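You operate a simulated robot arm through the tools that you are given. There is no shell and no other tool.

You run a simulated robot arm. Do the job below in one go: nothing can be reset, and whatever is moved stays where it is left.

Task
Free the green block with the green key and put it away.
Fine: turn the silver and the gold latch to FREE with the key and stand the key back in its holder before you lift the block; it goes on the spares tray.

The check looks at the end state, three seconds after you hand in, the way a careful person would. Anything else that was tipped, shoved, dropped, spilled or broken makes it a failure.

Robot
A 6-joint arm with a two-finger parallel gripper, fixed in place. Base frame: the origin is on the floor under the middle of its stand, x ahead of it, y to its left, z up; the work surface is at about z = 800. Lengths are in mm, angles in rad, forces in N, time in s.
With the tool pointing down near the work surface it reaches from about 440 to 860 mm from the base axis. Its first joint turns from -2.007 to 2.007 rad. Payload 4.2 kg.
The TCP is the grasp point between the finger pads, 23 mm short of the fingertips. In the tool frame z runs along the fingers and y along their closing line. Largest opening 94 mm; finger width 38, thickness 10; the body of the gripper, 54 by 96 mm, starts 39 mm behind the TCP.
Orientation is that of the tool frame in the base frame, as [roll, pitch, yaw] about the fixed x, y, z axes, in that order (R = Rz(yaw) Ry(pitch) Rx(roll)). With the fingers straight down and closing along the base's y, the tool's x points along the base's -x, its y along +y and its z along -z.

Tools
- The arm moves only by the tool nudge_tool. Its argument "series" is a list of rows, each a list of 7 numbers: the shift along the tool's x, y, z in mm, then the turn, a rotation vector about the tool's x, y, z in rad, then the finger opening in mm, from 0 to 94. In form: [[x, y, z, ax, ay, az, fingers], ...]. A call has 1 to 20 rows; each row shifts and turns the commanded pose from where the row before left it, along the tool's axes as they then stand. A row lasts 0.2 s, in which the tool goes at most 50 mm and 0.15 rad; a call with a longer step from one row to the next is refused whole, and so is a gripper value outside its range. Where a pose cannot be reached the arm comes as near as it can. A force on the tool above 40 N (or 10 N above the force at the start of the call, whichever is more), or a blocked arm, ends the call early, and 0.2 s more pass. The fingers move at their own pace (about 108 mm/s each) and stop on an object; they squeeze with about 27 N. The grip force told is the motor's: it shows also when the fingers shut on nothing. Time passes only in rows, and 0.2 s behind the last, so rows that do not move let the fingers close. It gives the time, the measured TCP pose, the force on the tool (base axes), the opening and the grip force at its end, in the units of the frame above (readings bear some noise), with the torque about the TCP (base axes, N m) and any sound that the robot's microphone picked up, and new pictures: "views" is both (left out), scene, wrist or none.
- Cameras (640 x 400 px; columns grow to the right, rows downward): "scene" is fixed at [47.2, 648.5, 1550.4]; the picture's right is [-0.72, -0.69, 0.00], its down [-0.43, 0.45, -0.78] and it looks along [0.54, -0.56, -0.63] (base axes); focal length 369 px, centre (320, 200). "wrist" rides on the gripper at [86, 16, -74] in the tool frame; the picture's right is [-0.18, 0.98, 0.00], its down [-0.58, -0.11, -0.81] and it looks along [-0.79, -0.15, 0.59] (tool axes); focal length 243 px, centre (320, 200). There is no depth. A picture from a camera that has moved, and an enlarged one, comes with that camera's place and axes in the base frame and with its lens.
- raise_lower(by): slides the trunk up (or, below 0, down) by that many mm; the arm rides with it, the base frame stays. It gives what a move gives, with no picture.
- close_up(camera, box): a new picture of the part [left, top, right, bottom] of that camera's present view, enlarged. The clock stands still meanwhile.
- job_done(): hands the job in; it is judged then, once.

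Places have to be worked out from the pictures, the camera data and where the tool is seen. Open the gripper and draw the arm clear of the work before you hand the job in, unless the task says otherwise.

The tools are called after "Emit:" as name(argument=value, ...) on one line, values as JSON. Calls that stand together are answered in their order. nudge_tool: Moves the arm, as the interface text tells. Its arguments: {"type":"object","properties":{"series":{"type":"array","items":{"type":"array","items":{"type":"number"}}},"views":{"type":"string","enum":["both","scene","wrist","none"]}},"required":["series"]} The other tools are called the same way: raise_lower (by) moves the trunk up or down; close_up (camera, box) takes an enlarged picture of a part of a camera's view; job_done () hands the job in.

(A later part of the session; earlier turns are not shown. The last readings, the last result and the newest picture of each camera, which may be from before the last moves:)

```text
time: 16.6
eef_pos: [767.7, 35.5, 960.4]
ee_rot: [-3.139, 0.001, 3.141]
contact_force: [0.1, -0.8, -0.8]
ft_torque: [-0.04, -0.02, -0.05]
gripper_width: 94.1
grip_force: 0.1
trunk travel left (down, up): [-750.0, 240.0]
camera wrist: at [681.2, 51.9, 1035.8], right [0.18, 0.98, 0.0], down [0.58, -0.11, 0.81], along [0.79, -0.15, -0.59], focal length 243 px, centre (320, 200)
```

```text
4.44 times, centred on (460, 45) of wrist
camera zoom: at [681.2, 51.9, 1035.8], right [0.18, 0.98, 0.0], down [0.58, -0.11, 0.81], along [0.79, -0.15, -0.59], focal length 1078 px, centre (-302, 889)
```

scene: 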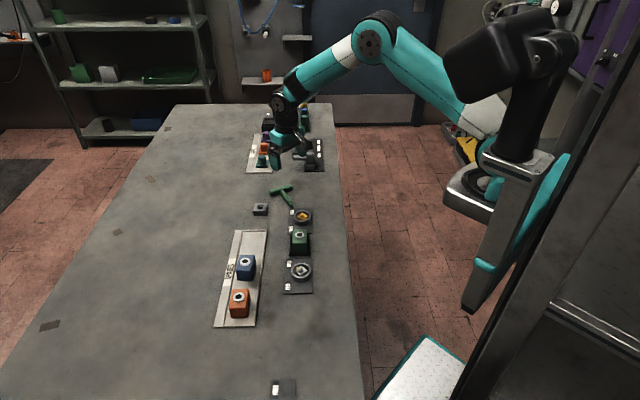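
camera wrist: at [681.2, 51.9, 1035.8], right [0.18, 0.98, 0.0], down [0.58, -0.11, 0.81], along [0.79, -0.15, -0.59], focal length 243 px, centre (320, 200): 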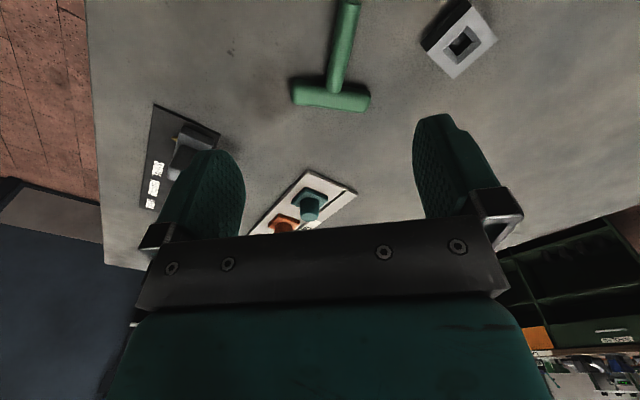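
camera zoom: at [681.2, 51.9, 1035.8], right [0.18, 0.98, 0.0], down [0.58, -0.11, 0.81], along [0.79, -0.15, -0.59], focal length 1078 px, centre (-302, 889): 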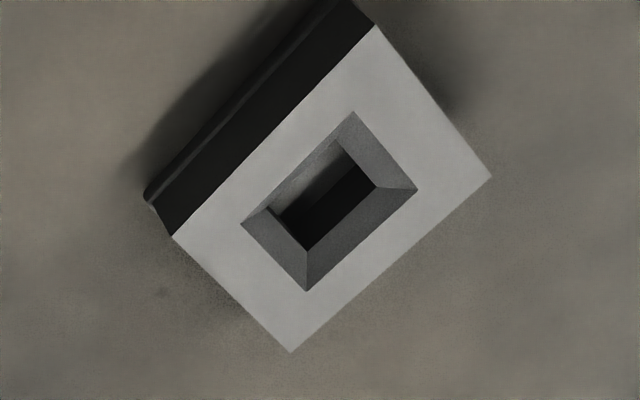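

The wrist estimates hold to about ±2 mm. I plan to grip one half of the lying bar, tip the tool forward so the key stands upright, put it back in its holder, and then regrip from above. First I move over the -y half of the bar and turn the fingers to close across it.

Emit:
nudge_tool(series=[[-20, -14, 0, 0, 0, 0, 94], [-19, -14, 0, 0, 0, 0, 94], [0, 0, 0, 0, 0, -0.1396, 94], [0, 0, 0, 0, 0, -0.1396, 94], [0, 0, 0, 0, 0, -0.1396, 94], [0, 0, 0, 0, 0, -0.1396, 94], [0, 0, 0, 0, 0, -0.1396, 94], [0, 0, 0, 0, 0, -0.1396, 94], [0, 0, 0, 0, 0, -0.1396, 94], [0, 0, 0, 0, 0, -0.1396, 94], [0, 0, 0, 0, 0, -0.1396, 94], [0, 0, 20, 0, 0, 0, 94], [0, 0, 20, 0, 0, 0, 94], [0, 0, 0, 0, 0, 0, 94]], views="both")

Emit:
close_up(camera="wrist", box=[180, 0, 460, 240])

Emit:
close_up(camera="scene", box=[240, 130, 330, 220])

```text
time: 19.6
eef_pos: [806.8, 5.3, 920.2]
ee_rot: [3.141, -0.002, -1.883]
contact_force: [-0.1, -0.3, 0.8]
ft_torque: [-0.03, 0.0, 0.01]
gripper_width: 94.1
grip_force: 0.0
trunk travel left (down, up): [-750.0, 240.0]
camera wrist: at [765.1, -72.3, 995.7], right [-0.88, 0.48, 0.0], down [0.28, 0.52, 0.81], along [0.39, 0.71, -0.59], focal length 243 px, centre (320, 200)
```

scene: 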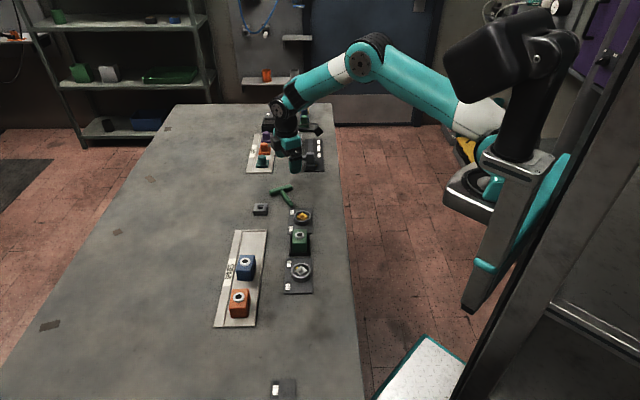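
wrist: 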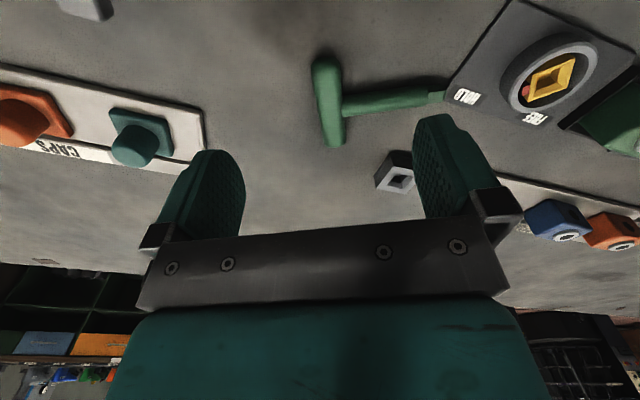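

```text
1.67 times, centred on (320, 120) of wrist
camera zoom: at [765.1, -72.3, 995.7], right [-0.88, 0.48, 0.0], down [0.28, 0.52, 0.81], along [0.39, 0.71, -0.59], focal length 404 px, centre (320, 333)
```

zoom: 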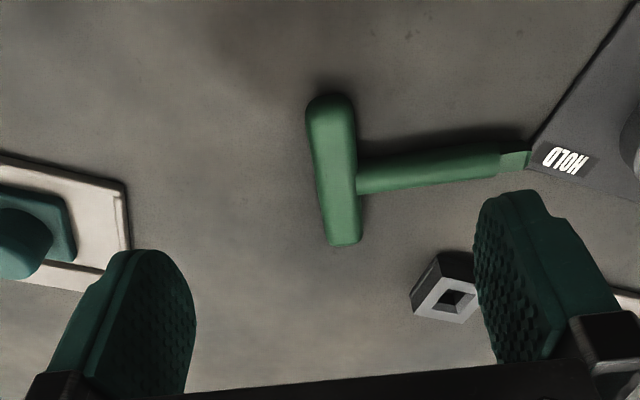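

```text
4.44 times, centred on (285, 175) of scene
camera zoom: at [47.2, 648.5, 1550.4], right [-0.72, -0.69, 0.0], down [-0.43, 0.45, -0.78], along [0.54, -0.56, -0.63], focal length 1638 px, centre (476, 311)
```

zoom: 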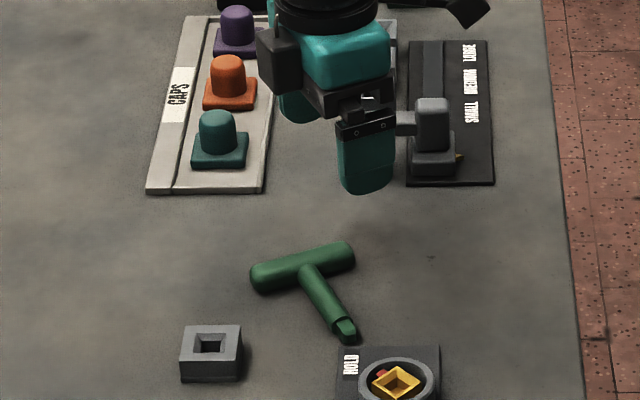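

The bar now measures centred near (816.5,37.5) at 68.5°, so a small -3.5° correction aligns the fingers. I rotate and descend toward the bar, keeping the fingertips just above the bench.

Emit:
nudge_tool(series=[[0, 0, 10, 0, 0, 0.061, 70], [0, 0, 20, 0, 0, 0, 70], [0, 0, 20, 0, 0, 0, 70], [0, 0, 15, 0, 0, 0, 70], [0, 0, 10, 0, 0, 0, 70], [0, 0, 0, 0, 0, 0, 70]], views="both")

Emit:
close_up(camera="wrist", box=[180, 0, 460, 240])

Emit:
close_up(camera="scene", box=[240, 130, 330, 220])

```text
time: 21.0
eef_pos: [808.3, 4.6, 844.2]
ee_rot: [3.141, -0.001, -1.947]
contact_force: [0.1, 0.5, 0.4]
ft_torque: [0.01, 0.02, 0.0]
gripper_width: 70.1
grip_force: 0.0
trunk travel left (down, up): [-750.0, 240.0]
camera wrist: at [761.4, -69.7, 919.8], right [-0.85, 0.53, 0.0], down [0.31, 0.5, 0.81], along [0.43, 0.68, -0.59], focal length 243 px, centre (320, 200)
```

scene: 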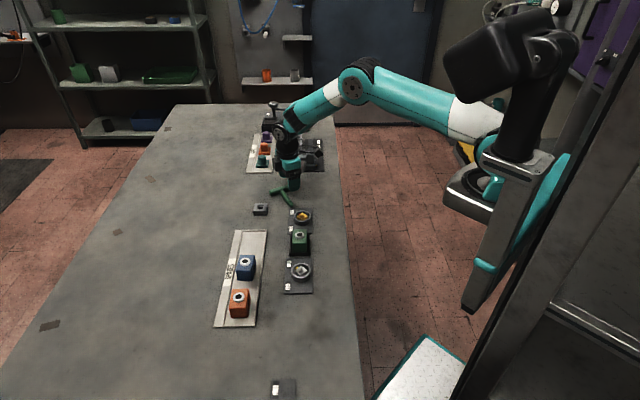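
wrist: 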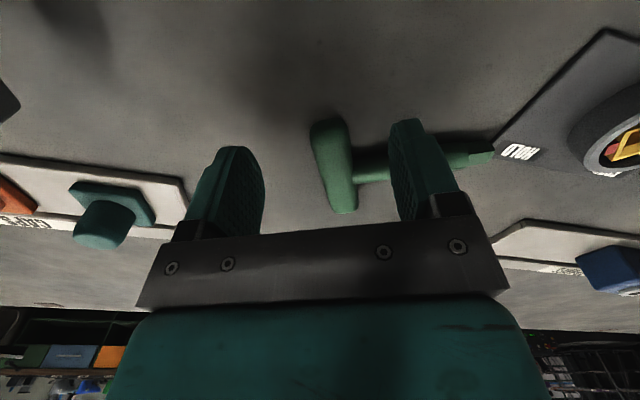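

```text
1.67 times, centred on (320, 120) of wrist
camera zoom: at [761.4, -69.7, 919.8], right [-0.85, 0.53, 0.0], down [0.31, 0.5, 0.81], along [0.43, 0.68, -0.59], focal length 404 px, centre (320, 333)
```

zoom: 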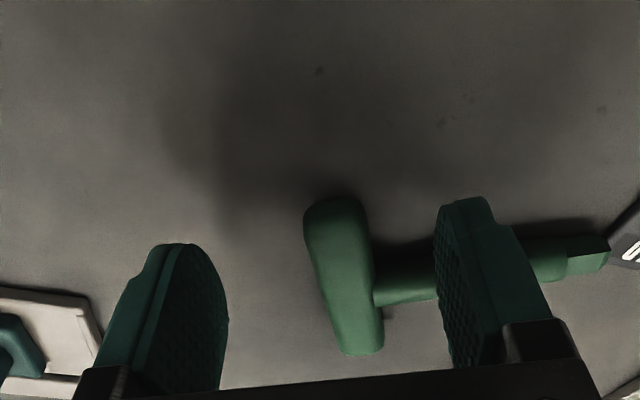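

```text
4.44 times, centred on (285, 175) of scene
camera zoom: at [47.2, 648.5, 1550.4], right [-0.72, -0.69, 0.0], down [-0.43, 0.45, -0.78], along [0.54, -0.56, -0.63], focal length 1638 px, centre (476, 311)
```

zoom: 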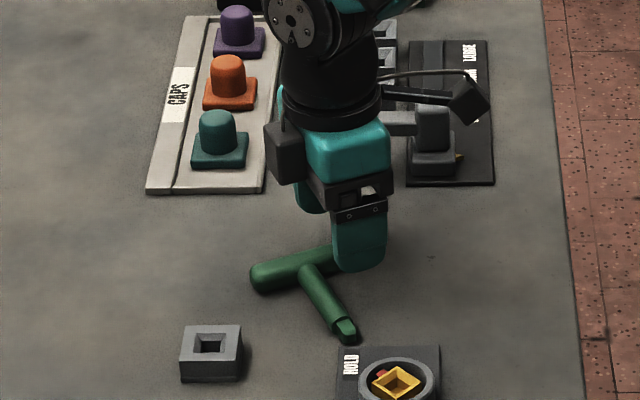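

The bar sits between the fingers with its near end about 9 mm past the TCP and the shaft clear of the inner finger. I make a 3 mm sideways shift, go down to tips ≈ z 805, and close.

Emit:
nudge_tool(series=[[0, 3, 8, 0, 0, 0, 70], [0, 0, 9, 0, 0, 0, 70], [0, 0, 0, 0, 0, 0, 70], [0, 0, 0, 0, 0, 0, 30], [0, 0, 0, 0, 0, 0, 0], [0, 0, 0, 0, 0, 0, 0], [0, 0, 0, 0, 0, 0, 0]], views="both")

Emit:
close_up(camera="wrist", box=[180, 40, 460, 240])

Emit:
close_up(camera="scene", box=[240, 130, 330, 220])

```text
time: 22.6
eef_pos: [804.5, 6.3, 827.1]
ee_rot: [-3.141, 0.0, -1.947]
contact_force: [-0.2, -0.1, 0.1]
ft_torque: [-0.03, 0.01, -0.01]
gripper_width: 21.6
grip_force: 27.2
trunk travel left (down, up): [-750.0, 240.0]
camera wrist: at [758.4, -67.6, 903.5], right [-0.85, 0.53, 0.0], down [0.31, 0.5, 0.81], along [0.43, 0.68, -0.59], focal length 243 px, centre (320, 200)
```

scene: 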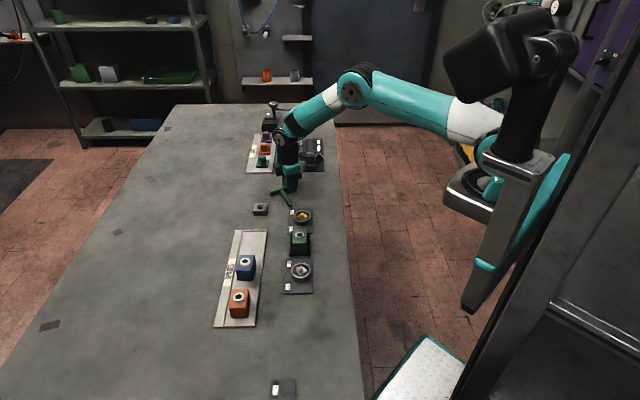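
wrist: 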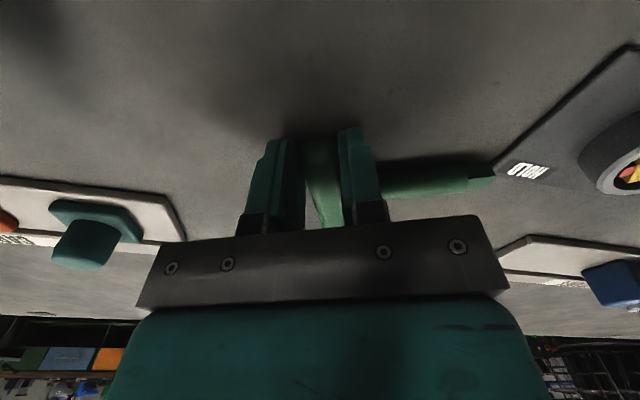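

```text
2.00 times, centred on (320, 140) of wrist
camera zoom: at [758.4, -67.6, 903.5], right [-0.85, 0.53, 0.0], down [0.31, 0.5, 0.81], along [0.43, 0.68, -0.59], focal length 485 px, centre (320, 320)
```

zoom: 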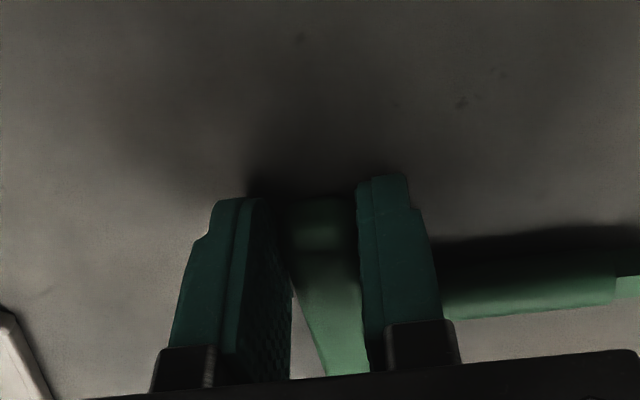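

```text
4.44 times, centred on (285, 175) of scene
camera zoom: at [47.2, 648.5, 1550.4], right [-0.72, -0.69, 0.0], down [-0.43, 0.45, -0.78], along [0.54, -0.56, -0.63], focal length 1638 px, centre (476, 311)
```

zoom: 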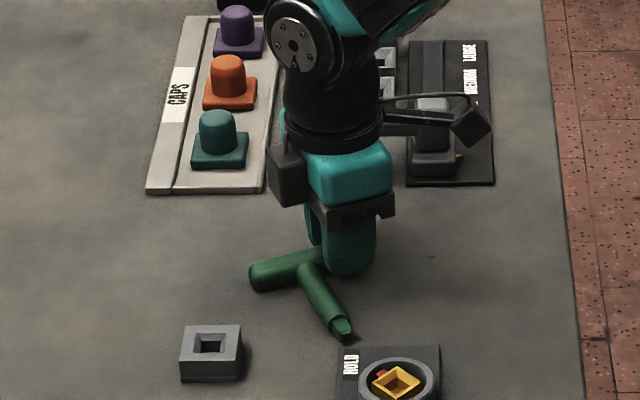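

Gripped at 21.6 mm with 27 N. I lift slowly and check that it is held.

Emit:
nudge_tool(series=[[0, 0, -6, 0, 0, 0, 0], [0, 0, -12, 0, 0, 0, 0], [0, 0, -16, 0, 0, 0, 0], [0, 0, -16, 0, 0, 0, 0], [0, 0, -16, 0, 0, 0, 0], [0, 0, -16, 0, 0, 0, 0], [0, 0, -16, 0, 0, 0, 0], [0, 0, -16, 0, 0, 0, 0], [0, 0, -10, 0, 0, 0, 0], [0, 0, 0, 0, 0, 0, 0]], views="both")

Emit:
close_up(camera="wrist", box=[180, 0, 520, 240])

Emit:
close_up(camera="scene", box=[240, 130, 330, 220])

```text
time: 24.8
eef_pos: [805.0, 6.2, 952.4]
ee_rot: [-3.141, -0.001, -1.946]
contact_force: [0.8, 0.0, -2.5]
ft_torque: [-0.04, -0.01, -0.02]
gripper_width: 21.4
grip_force: 26.9
trunk travel left (down, up): [-750.0, 240.0]
camera wrist: at [757.6, -67.9, 1028.2], right [-0.85, 0.53, 0.0], down [0.31, 0.5, 0.81], along [0.43, 0.68, -0.59], focal length 243 px, centre (320, 200)
```

scene: 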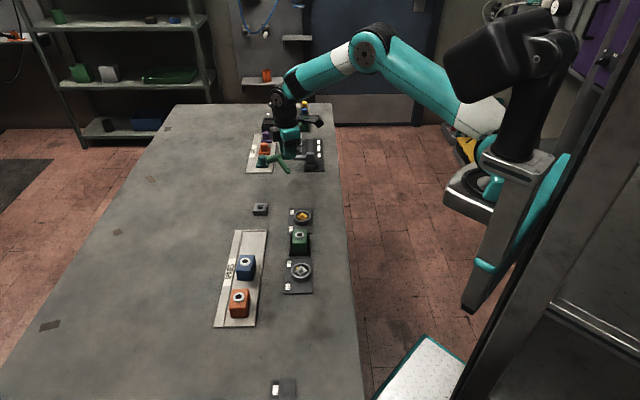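
wrist: 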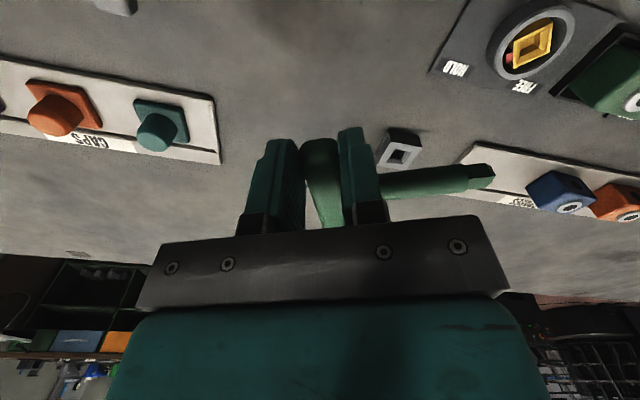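

```text
1.67 times, centred on (350, 120) of wrist
camera zoom: at [757.6, -67.9, 1028.2], right [-0.85, 0.53, 0.0], down [0.31, 0.5, 0.81], along [0.43, 0.68, -0.59], focal length 404 px, centre (270, 333)
```

zoom: 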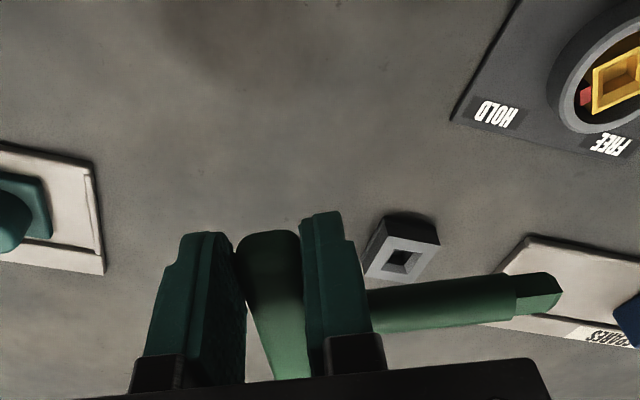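

```text
4.44 times, centred on (285, 175) of scene
camera zoom: at [47.2, 648.5, 1550.4], right [-0.72, -0.69, 0.0], down [-0.43, 0.45, -0.78], along [0.54, -0.56, -0.63], focal length 1638 px, centre (476, 311)
```

zoom: 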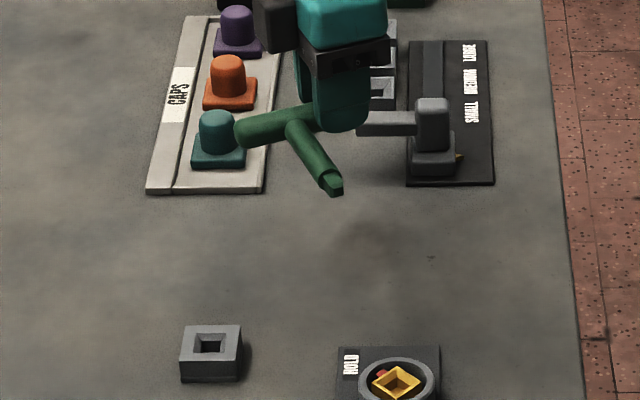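

The key is held firmly and horizontal. I start tipping the tool about its x axis so the peg swings down, in two stages.

Emit:
nudge_tool(series=[[0, 0, 0, 0.06, 0, 0, 0], [0, 0, 0, 0.12, 0, 0, 0], [0, 0, 0, 0.12, 0, 0, 0], [0, 0, 0, 0.12, 0, 0, 0], [0, 0, 0, 0.12, 0, 0, 0], [0, 0, 0, 0.12, 0, 0, 0], [0, 0, 0, 0.12, 0, 0, 0], [0, 0, 0, 0, 0, 0, 0]], views="both")

Emit:
close_up(camera="scene", box=[230, 100, 350, 220])

```text
time: 26.6
eef_pos: [803.9, 7.5, 952.2]
ee_rot: [-2.359, 0.0, -1.948]
contact_force: [0.0, 1.3, -1.9]
ft_torque: [-0.03, 0.01, 0.0]
gripper_width: 21.7
grip_force: 27.2
trunk travel left (down, up): [-750.0, 240.0]
camera wrist: at [713.9, -50.0, 994.7], right [-0.58, 0.43, -0.69], down [-0.24, 0.72, 0.65], along [0.78, 0.55, -0.32], focal length 243 px, centre (320, 200)
```

scene: 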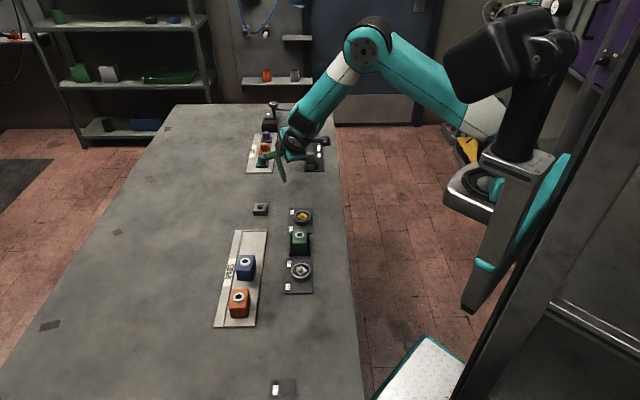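
wrist: 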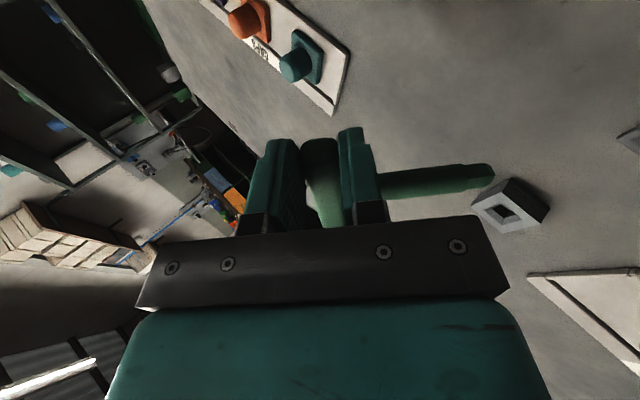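

```text
3.33 times, centred on (290, 160) of scene
camera zoom: at [47.2, 648.5, 1550.4], right [-0.72, -0.69, 0.0], down [-0.43, 0.45, -0.78], along [0.54, -0.56, -0.63], focal length 1229 px, centre (420, 333)
```

zoom: 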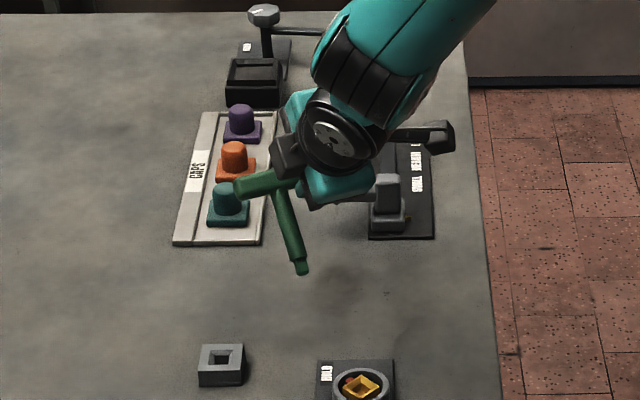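

The key follows the tool rigidly. I complete the tilt so the key hangs upright.

Emit:
nudge_tool(series=[[0, 0, 0, 0.1, 0, 0, 0], [0, 0, 0, 0.12, 0, 0, 0], [0, 0, 0, 0.12, 0, 0, 0], [0, 0, 0, 0.12, 0, 0, 0], [0, 0, 0, 0.12, 0, 0, 0], [0, 0, 0, 0.12, 0, 0, 0], [0, 0, 0, 0.09, 0, 0, 0], [0, 0, 0, 0, 0, 0, 0]], views="both")

Emit:
close_up(camera="scene", box=[230, 100, 350, 220])

```text
time: 28.4
eef_pos: [804.4, 7.2, 952.9]
ee_rot: [-1.571, 0.002, -1.943]
contact_force: [-0.4, 0.9, -2.0]
ft_torque: [-0.04, 0.04, -0.01]
gripper_width: 21.2
grip_force: 27.5
trunk travel left (down, up): [-750.0, 240.0]
camera wrist: at [703.9, -46.1, 937.1], right [0.07, 0.17, -0.98], down [-0.54, 0.84, 0.11], along [0.84, 0.52, 0.15], focal length 243 px, centre (320, 200)
```

scene: 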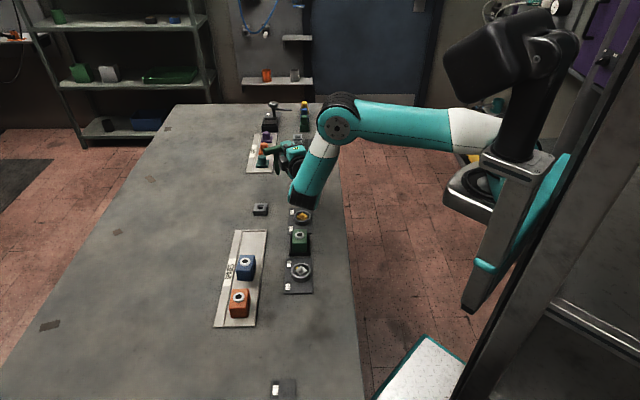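
wrist: 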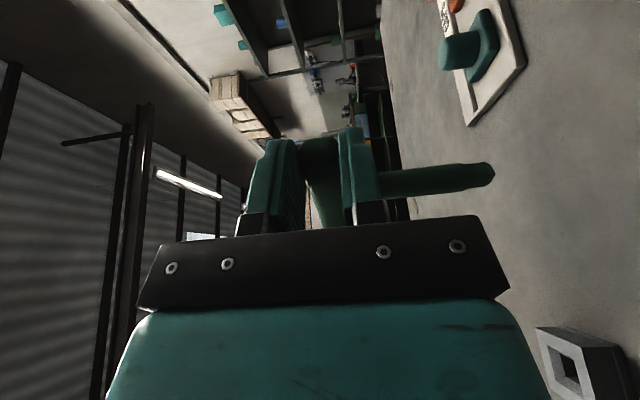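

```text
3.33 times, centred on (290, 160) of scene
camera zoom: at [47.2, 648.5, 1550.4], right [-0.72, -0.69, 0.0], down [-0.43, 0.45, -0.78], along [0.54, -0.56, -0.63], focal length 1229 px, centre (420, 333)
```

zoom: 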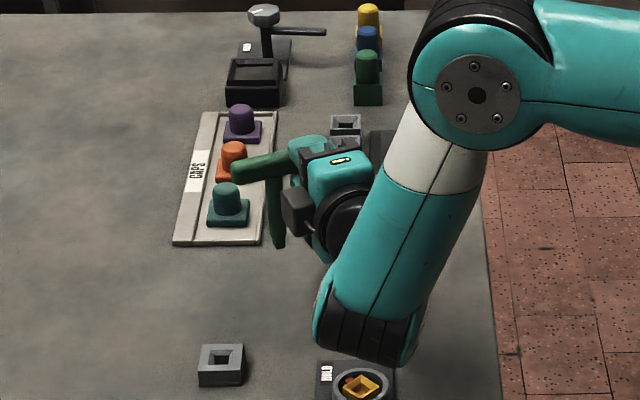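

The key hangs upright, and the arm's wrist is behind it just above the bench, so I must watch its clearance. I now yaw the tool about the vertical by +66.5° so the key's sides line up with the holder and the wrist swings to the open front of the bench.

Emit:
nudge_tool(series=[[0, 0, 0, 0, -0.06, 0, 0], [0, 0, 0, 0, -0.1, 0, 0], [0, 0, 0, 0, -0.1, 0, 0], [0, 0, 0, 0, -0.1, 0, 0], [0, 0, 0, 0, -0.1, 0, 0], [0, 0, 0, 0, -0.1, 0, 0], [0, 0, 0, 0, 0, 0, 0]], views="both")

Emit:
close_up(camera="scene", box=[230, 100, 370, 240])

```text
time: 30.0
eef_pos: [804.7, 7.7, 952.3]
ee_rot: [-1.571, -0.001, -1.384]
contact_force: [-1.0, 0.3, -2.0]
ft_torque: [-0.07, 0.01, 0.01]
gripper_width: 21.5
grip_force: 27.2
trunk travel left (down, up): [-750.0, 240.0]
camera wrist: at [747.6, -92.0, 937.1], right [-0.03, 0.18, -0.98], down [-0.9, 0.42, 0.11], along [0.43, 0.89, 0.15], focal length 243 px, centre (320, 200)
```

scene: 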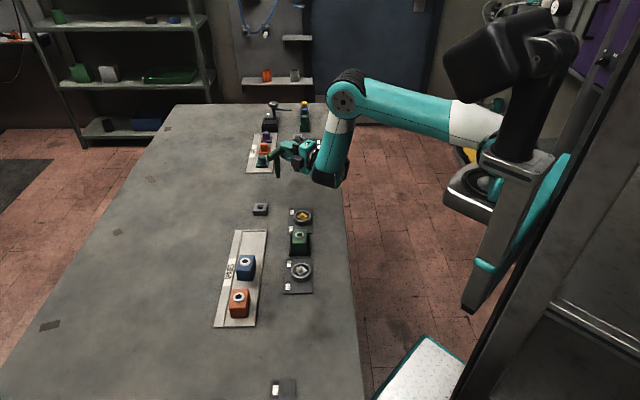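
wrist: 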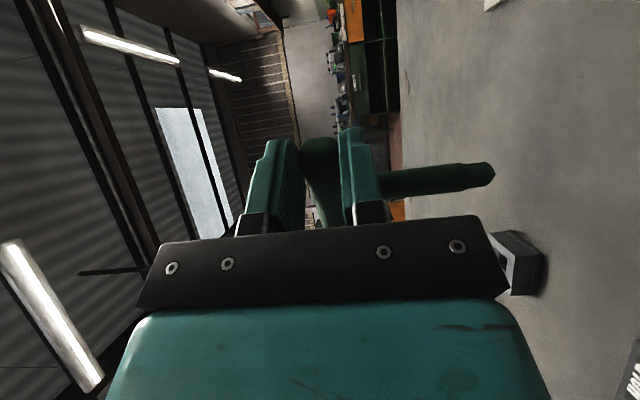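

```text
2.86 times, centred on (300, 170) of scene
camera zoom: at [47.2, 648.5, 1550.4], right [-0.72, -0.69, 0.0], down [-0.43, 0.45, -0.78], along [0.54, -0.56, -0.63], focal length 1053 px, centre (377, 286)
```

zoom: 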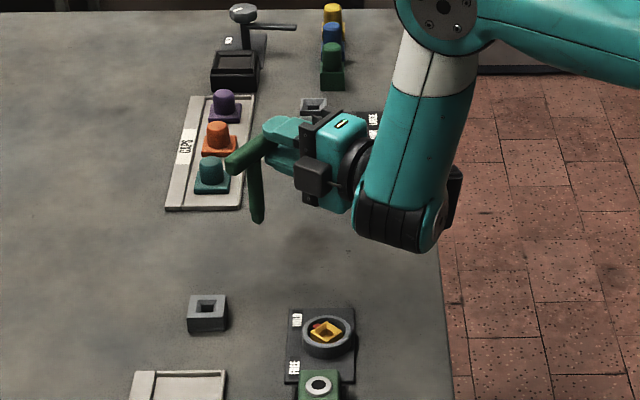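

Emit:
nudge_tool(series=[[0, 0, 0, 0, -0.1, 0, 0], [0, 0, 0, 0, -0.1, 0, 0], [0, 0, 0, 0, -0.1, 0, 0], [0, 0, 0, 0, -0.1, 0, 0], [0, 0, 0, 0, -0.1, 0, 0], [0, 0, 0, 0, -0.099, 0, 0], [0, 0, 0, 0, 0, 0, 0]], views="both")

Emit:
close_up(camera="scene", box=[230, 100, 370, 240])

```text
time: 31.6
eef_pos: [749.3, 20.6, 954.5]
ee_rot: [-1.573, 0.003, -0.902]
contact_force: [-0.2, -0.6, -1.3]
ft_torque: [-0.07, 0.0, -0.04]
gripper_width: 21.6
grip_force: 26.8
out of reach, approached as far as the arm can: row 1, 2, 3, 4, 5, 6
trunk travel left (down, up): [-750.0, 240.0]
camera wrist: at [744.3, -93.0, 939.9], right [-0.12, 0.14, -0.98], down [-0.99, -0.04, 0.11], along [-0.03, 0.99, 0.15], focal length 243 px, centre (320, 200)
```

scene: 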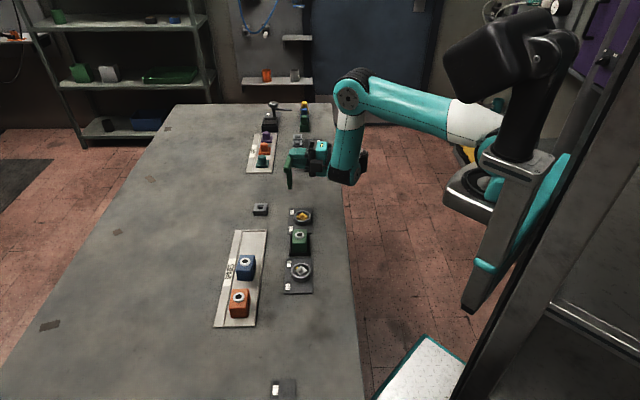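
wrist: 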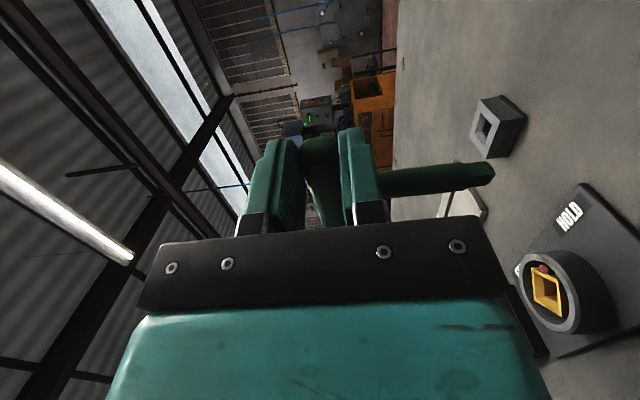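

```text
2.86 times, centred on (300, 170) of scene
camera zoom: at [47.2, 648.5, 1550.4], right [-0.72, -0.69, 0.0], down [-0.43, 0.45, -0.78], along [0.54, -0.56, -0.63], focal length 1053 px, centre (377, 286)
```

zoom: 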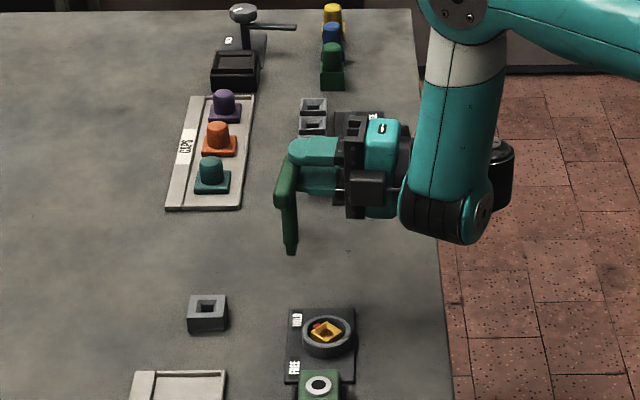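

The arm ran to a limit in yaw (it stands at azimuth about 38° instead of 45°), still holding the key. Moving toward the holder should bring that orientation back within reach, so I shift that way and watch the reading.

Emit:
nudge_tool(series=[[-12, 0, 8, 0, 0, 0, 0], [-18, 0, 14, 0, 0, 0, 0], [-18, 0, 15, 0, 0, 0, 0], [-18, 0, 15, 0, 0, 0, 0], [-18, 0, 15, 0, 0, 0, 0], [0, 0, 0, 0, 0, 0, 0]], views="both")

Emit:
close_up(camera="scene", box=[230, 100, 370, 240])

```text
time: 33.0
eef_pos: [740.6, 125.8, 953.7]
ee_rot: [-1.567, -0.001, -0.905]
contact_force: [-0.5, -0.7, -0.8]
ft_torque: [-0.07, -0.02, 0.0]
gripper_width: 21.7
grip_force: 26.9
out of reach, approached as far as the arm can: row 4, 5
trunk travel left (down, up): [-750.0, 240.0]
camera wrist: at [735.4, 12.1, 939.2], right [-0.11, 0.15, -0.98], down [-0.99, -0.04, 0.11], along [-0.02, 0.99, 0.15], focal length 243 px, centre (320, 200)
```

scene: 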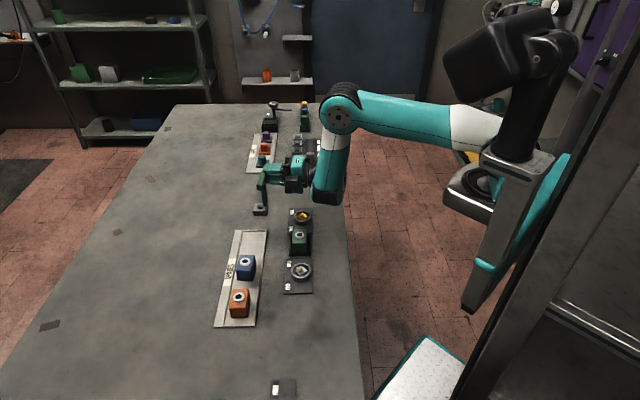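
wrist: 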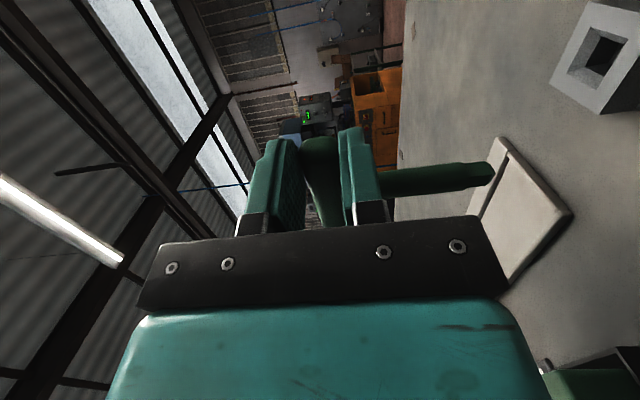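

```text
2.86 times, centred on (300, 170) of scene
camera zoom: at [47.2, 648.5, 1550.4], right [-0.72, -0.69, 0.0], down [-0.43, 0.45, -0.78], along [0.54, -0.56, -0.63], focal length 1053 px, centre (377, 286)
```

zoom: 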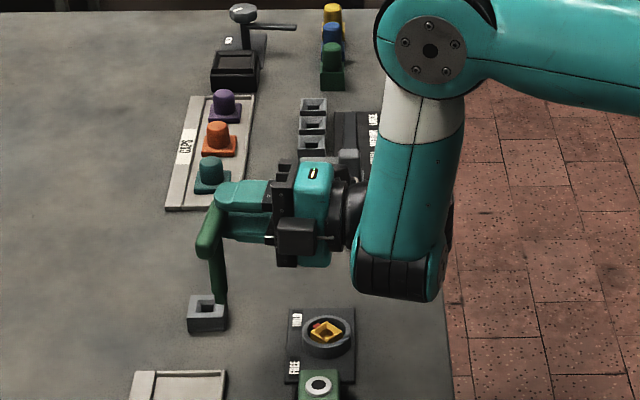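

Horizontal reach toward the holder at that yaw is limited, but the key is upright and secure. The gold socket is aligned with the base axes and easy to reach with the tool pointing straight ahead, so I can stand the key in it and regrip from above. I raise a bit and back off toward it.

Emit:
nudge_tool(series=[[0, -12, 0, 0, 0, 0, 0], [0, -18, 0, 0, 0, 0, 0], [-1, -6, -10, 0, 0, 0, 0], [-1.2, 0, -16, 0, 0, 0, 0], [-1.2, 0, -16, 0, 0, 0, 0], [-1.2, 0, -16, 0, 0, 0, 0], [-1.2, 0, -16, 0, 0, 0, 0], [-1.2, 0, -16, 0, 0, 0, 0], [-1.2, 0, -16, 0, 0, 0, 0], [-1, 0, -15, 0, 0, 0, 0], [0, 0, 0, 0, 0, 0, 0]], views="both")

Emit:
close_up(camera="scene", box=[230, 100, 390, 260])

```text
time: 35.4
eef_pos: [636.9, 60.0, 989.5]
ee_rot: [-1.577, 0.001, -0.908]
contact_force: [-0.2, 0.1, -1.0]
ft_torque: [-0.06, -0.05, 0.01]
gripper_width: 21.5
grip_force: 26.8
out of reach, approached as far as the arm can: row 2, 10
trunk travel left (down, up): [-750.0, 240.0]
camera wrist: at [631.6, -54.9, 975.7], right [-0.12, 0.14, -0.98], down [-0.99, -0.04, 0.11], along [-0.02, 0.99, 0.15], focal length 243 px, centre (320, 200)
```

scene: 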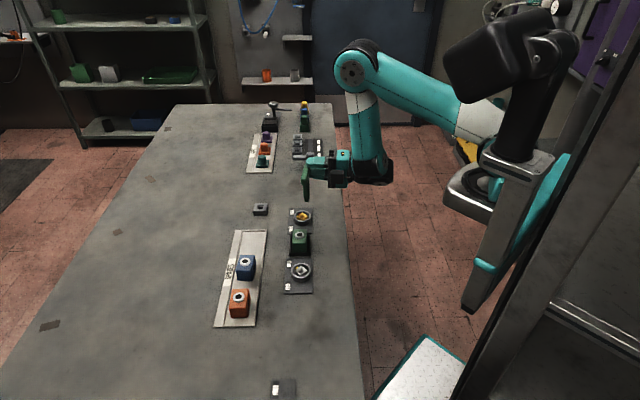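
wrist: 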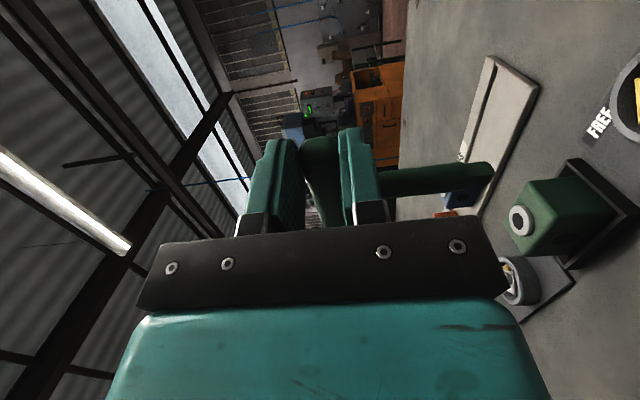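

```text
2.50 times, centred on (310, 180) of scene
camera zoom: at [47.2, 648.5, 1550.4], right [-0.72, -0.69, 0.0], down [-0.43, 0.45, -0.78], along [0.54, -0.56, -0.63], focal length 922 px, centre (345, 250)
```

zoom: 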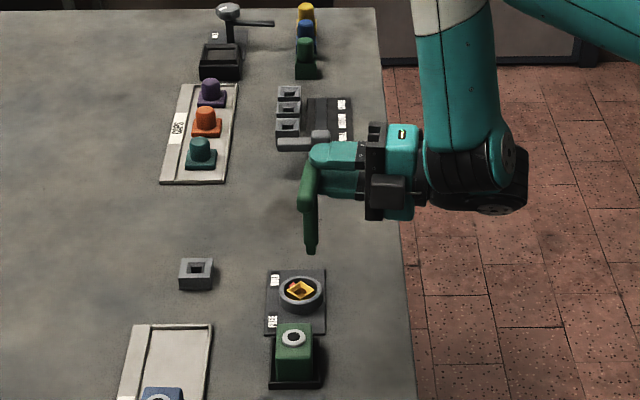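

The key is still held, now upright above the region near the gold latch. I yaw the tool to point straight ahead (+x), away from the joint limit.

Emit:
nudge_tool(series=[[0, 0, 0, 0, 0.07, 0, 0], [0, 0, 0, 0, 0.11, 0, 0], [0, 0, 0, 0, 0.11, 0, 0], [0, 0, 0, 0, 0.11, 0, 0], [0, 0, 0, 0, 0.11, 0, 0], [0, 0, 0, 0, 0.11, 0, 0], [0, 0, 0, 0, 0.043, 0, 0], [0, 0, 0, 0, 0, 0, 0]], views="both")

Emit:
close_up(camera="scene", box=[240, 120, 380, 260])

Emit:
close_up(camera="wrist", box=[340, 100, 640, 300])

```text
time: 37.2
eef_pos: [654.3, 53.8, 994.3]
ee_rot: [-1.575, 0.001, -1.564]
contact_force: [0.5, 0.4, -1.5]
ft_torque: [-0.06, 0.02, 0.03]
gripper_width: 21.3
grip_force: 27.3
out of reach, approached as far as the arm can: row 6, 7
trunk travel left (down, up): [-750.0, 240.0]
camera wrist: at [580.9, -33.1, 980.9], right [-0.01, 0.18, -0.98], down [-0.81, 0.58, 0.11], along [0.59, 0.8, 0.15], focal length 243 px, centre (320, 200)
```

scene: 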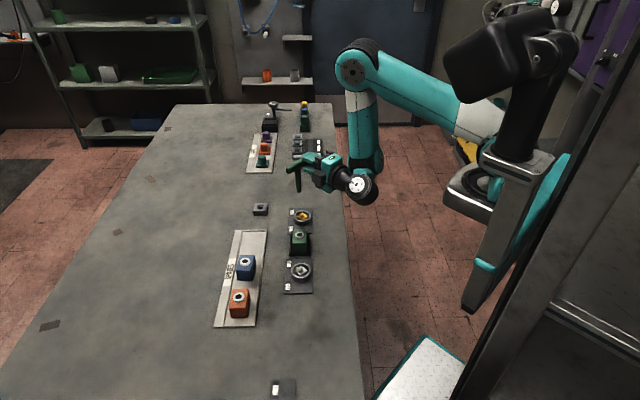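
wrist: 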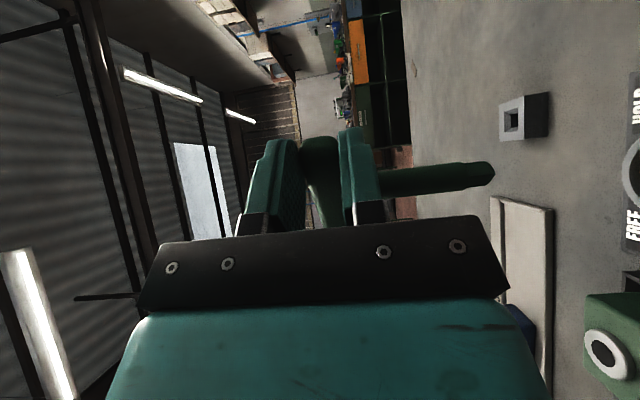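

```text
2.86 times, centred on (310, 190) of scene
camera zoom: at [47.2, 648.5, 1550.4], right [-0.72, -0.69, 0.0], down [-0.43, 0.45, -0.78], along [0.54, -0.56, -0.63], focal length 1053 px, centre (349, 229)
```

zoom: 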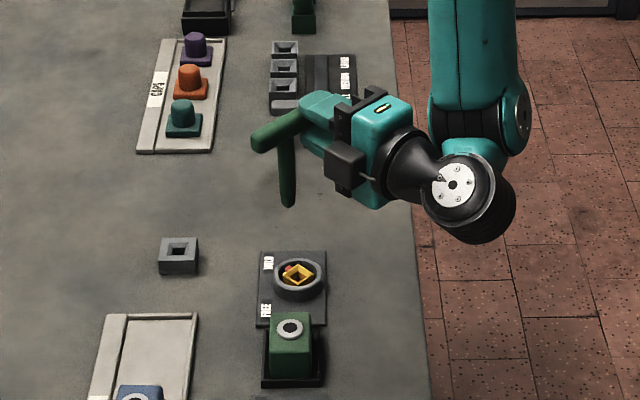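

```text
2.00 times, centred on (490, 200) of wrist
camera zoom: at [580.9, -33.1, 980.9], right [-0.01, 0.18, -0.98], down [-0.81, 0.58, 0.11], along [0.59, 0.8, 0.15], focal length 485 px, centre (-20, 200)
```

zoom: 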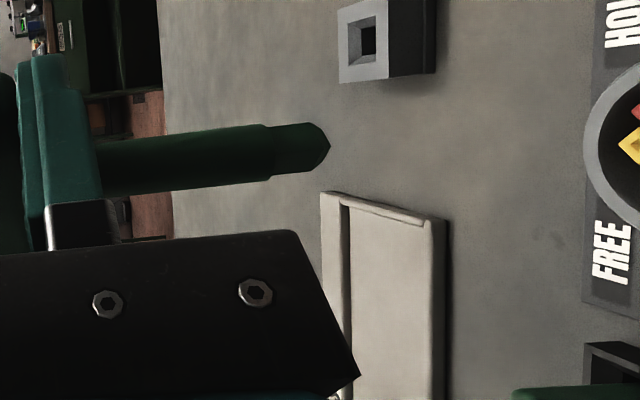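

The arm stopped about 15 mm short in x at this height (forearm folding limit), key still upright and held. I test whether a higher TCP relative to the trunk allows the needed x, since I can later lower with the trunk.

Emit:
nudge_tool(series=[[0, -12, 0, 0, 0, 0, 0], [0, -18, 0, 0, 0, 0, 0], [0, -18, 0, 0, 0, 0, 0], [0, -12, -3, 0, 0, 0, 0], [0, 0, -6, 0, 0, 0, 0], [0, 0, -6, 0, 0, 0, 0], [0, 0, 0, 0, 0, 0, 0]], views="scene")

```text
time: 38.8
eef_pos: [640.9, 54.8, 1055.2]
ee_rot: [-1.572, 0.001, -1.567]
contact_force: [-0.7, -0.3, -1.5]
ft_torque: [-0.05, 0.04, 0.03]
gripper_width: 21.3
grip_force: 27.4
trunk travel left (down, up): [-750.0, 240.0]
```

scene: 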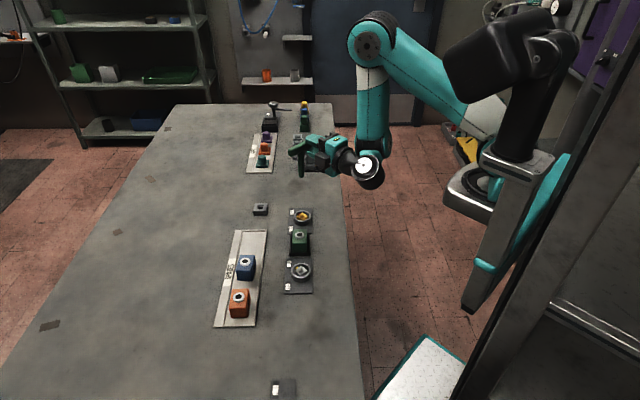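

Reachable here: TCP (640.9,54.8,1055), yaw -1.567, key still gripped. I trim the position and then lower the trunk in stages to bring the peg above the gold socket.

Emit:
nudge_tool(series=[[-1.6, 0, -0.7, 0, 0, 0, 0], [-1.6, 0, -0.7, 0, 0, 0, 0], [0, 0, 0, 0, 0, 0, 0]], views="none")

Emit:
raise_lower(by=-60)

```text
time: 39.6
eef_pos: [637.5, 56.1, 1055.4]
ee_rot: [-1.572, 0.0, -1.566]
contact_force: [-0.6, -0.3, -1.1]
ft_torque: [-0.05, 0.06, 0.02]
gripper_width: 21.5
grip_force: 27.4
trunk travel left (down, up): [-750.0, 240.0]
```

```text
time: 40.6
eef_pos: [638.5, 57.3, 993.9]
ee_rot: [-1.573, 0.0, -1.567]
contact_force: [0.5, -0.1, -0.8]
ft_torque: [-0.02, 0.03, 0.03]
gripper_width: 21.5
grip_force: 27.4
trunk travel left (down, up): [-690.0, 300.0]
```

Emit:
nudge_tool(series=[[0, 0, 0, 0, 0, 0, 0]], views="both")

Emit:
close_up(camera="scene", box=[260, 130, 350, 250])

Emit:
close_up(camera="wrist", box=[370, 80, 640, 280])

```text
time: 41.0
eef_pos: [638.9, 57.0, 994.8]
ee_rot: [-1.573, -0.001, -1.567]
contact_force: [-0.1, 0.5, -1.6]
ft_torque: [-0.02, 0.04, 0.0]
gripper_width: 21.6
grip_force: 27.0
trunk travel left (down, up): [-690.0, 300.0]
camera wrist: at [564.6, -29.5, 980.0], right [0.0, 0.18, -0.98], down [-0.81, 0.58, 0.11], along [0.59, 0.79, 0.15], focal length 243 px, centre (320, 200)
```

scene: 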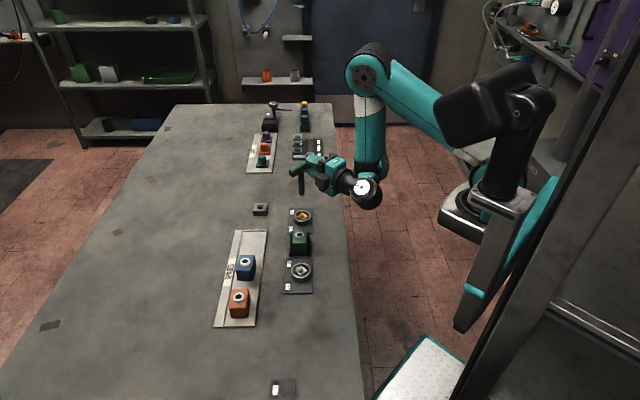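
wrist: 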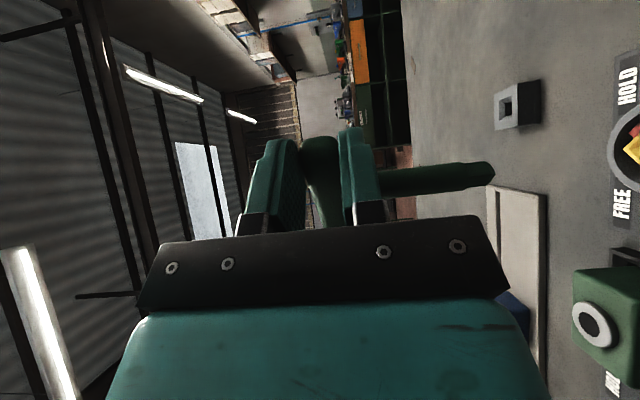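

```text
3.33 times, centred on (305, 190) of scene
camera zoom: at [47.2, 648.5, 1550.4], right [-0.72, -0.69, 0.0], down [-0.43, 0.45, -0.78], along [0.54, -0.56, -0.63], focal length 1229 px, centre (370, 233)
```

zoom: 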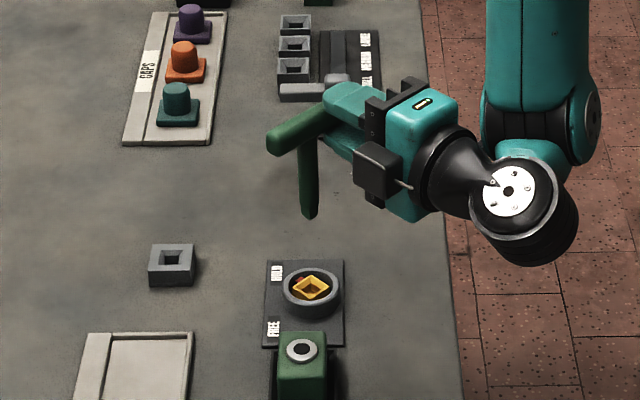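

```text
2.00 times, centred on (505, 180) of wrist
camera zoom: at [564.6, -29.5, 980.0], right [0.0, 0.18, -0.98], down [-0.81, 0.58, 0.11], along [0.59, 0.79, 0.15], focal length 485 px, centre (-50, 240)
```

zoom: 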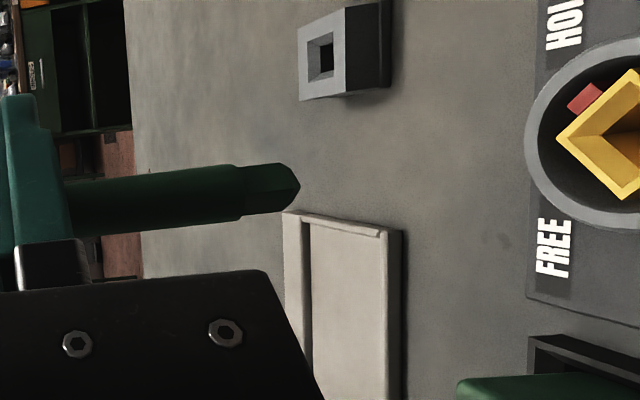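

Emit:
close_up(camera="scene", box=[285, 160, 325, 225])

```text
6.15 times, centred on (305, 192) of scene
camera zoom: at [47.2, 648.5, 1550.4], right [-0.72, -0.69, 0.0], down [-0.43, 0.45, -0.78], along [0.54, -0.56, -0.63], focal length 2268 px, centre (412, 246)
```

zoom: 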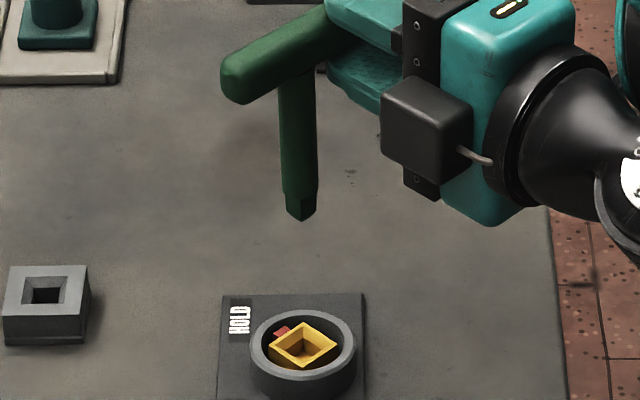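

By the scene view the peg is within a few mm of being above the gold socket. I lower the trunk another 50 mm so that peg and socket can be compared at nearly the same height.

Emit:
raise_lower(by=-50)

Emit:
close_up(camera="scene", box=[285, 170, 325, 235])

Emit:
close_up(camera="wrist", box=[440, 80, 640, 280])

```text
time: 41.9
eef_pos: [638.4, 58.3, 945.0]
ee_rot: [-1.573, 0.001, -1.567]
contact_force: [0.1, -0.1, -1.7]
ft_torque: [-0.02, -0.01, 0.0]
gripper_width: 21.8
grip_force: 26.7
trunk travel left (down, up): [-640.0, 350.0]
```

```text
6.15 times, centred on (305, 202) of scene
camera zoom: at [47.2, 648.5, 1550.4], right [-0.72, -0.69, 0.0], down [-0.43, 0.45, -0.78], along [0.54, -0.56, -0.63], focal length 2268 px, centre (412, 185)
```

zoom: 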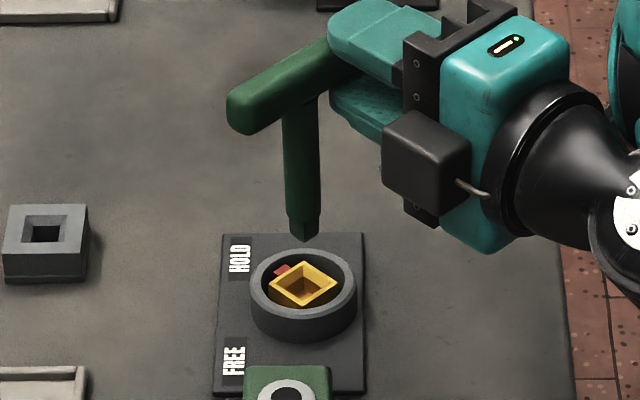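

```text
2.00 times, centred on (540, 180) of wrist
camera zoom: at [564.6, -29.5, 930.0], right [0.0, 0.18, -0.98], down [-0.81, 0.58, 0.11], along [0.59, 0.79, 0.15], focal length 485 px, centre (-120, 240)
```

zoom: 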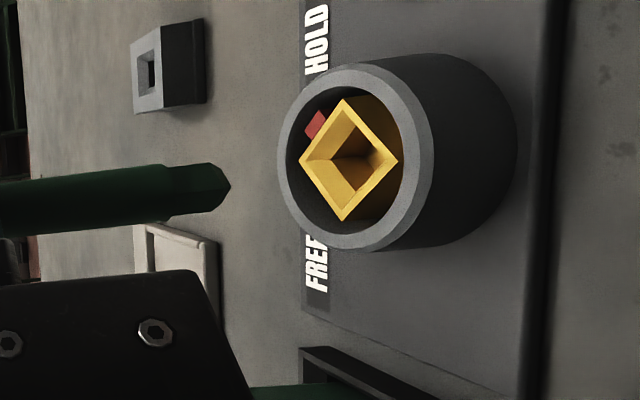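

The wrist view shows the key's axis passing within about 2 mm of the gold socket's centre, and the scene view agrees across. I trim 1.5 mm forward and lower with the trunk to just above the socket rim.

Emit:
nudge_tool(series=[[0, 0, 1.5, 0, 0, 0, 0], [0, 0, 0, 0, 0, 0, 0]], views="none")

Emit:
raise_lower(by=-24)

Emit:
close_up(camera="scene", box=[285, 170, 325, 235])

Emit:
close_up(camera="wrist", box=[440, 80, 640, 280])

```text
time: 42.5
eef_pos: [639.0, 56.8, 945.5]
ee_rot: [-1.572, 0.002, -1.567]
contact_force: [0.4, 0.4, -2.0]
ft_torque: [-0.08, 0.04, 0.0]
gripper_width: 21.5
grip_force: 27.3
trunk travel left (down, up): [-640.0, 350.0]
```

```text
time: 43.2
eef_pos: [639.2, 57.3, 920.9]
ee_rot: [-1.573, 0.001, -1.567]
contact_force: [0.8, -0.5, -2.3]
ft_torque: [-0.04, -0.02, 0.0]
gripper_width: 21.7
grip_force: 26.7
trunk travel left (down, up): [-616.0, 374.0]
```

```text
6.15 times, centred on (305, 202) of scene
camera zoom: at [47.2, 648.5, 1550.4], right [-0.72, -0.69, 0.0], down [-0.43, 0.45, -0.78], along [0.54, -0.56, -0.63], focal length 2268 px, centre (412, 185)
```

zoom: 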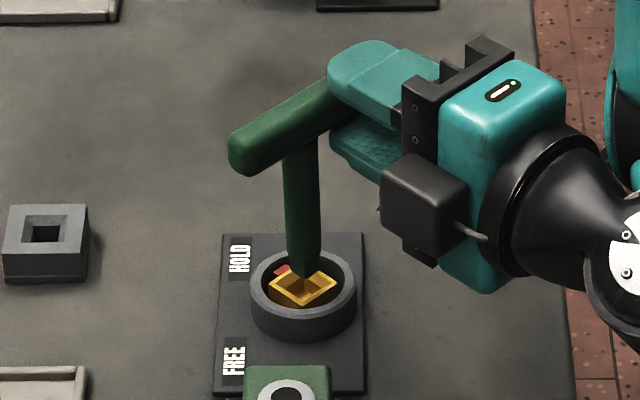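

```text
2.00 times, centred on (540, 180) of wrist
camera zoom: at [565.6, -29.6, 906.0], right [0.0, 0.18, -0.98], down [-0.81, 0.58, 0.11], along [0.59, 0.79, 0.15], focal length 485 px, centre (-120, 240)
```

zoom: 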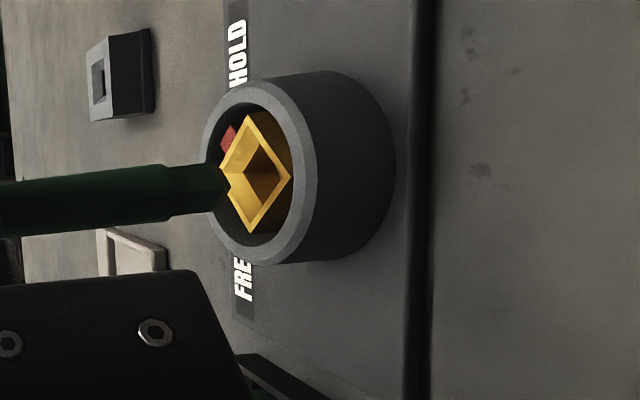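

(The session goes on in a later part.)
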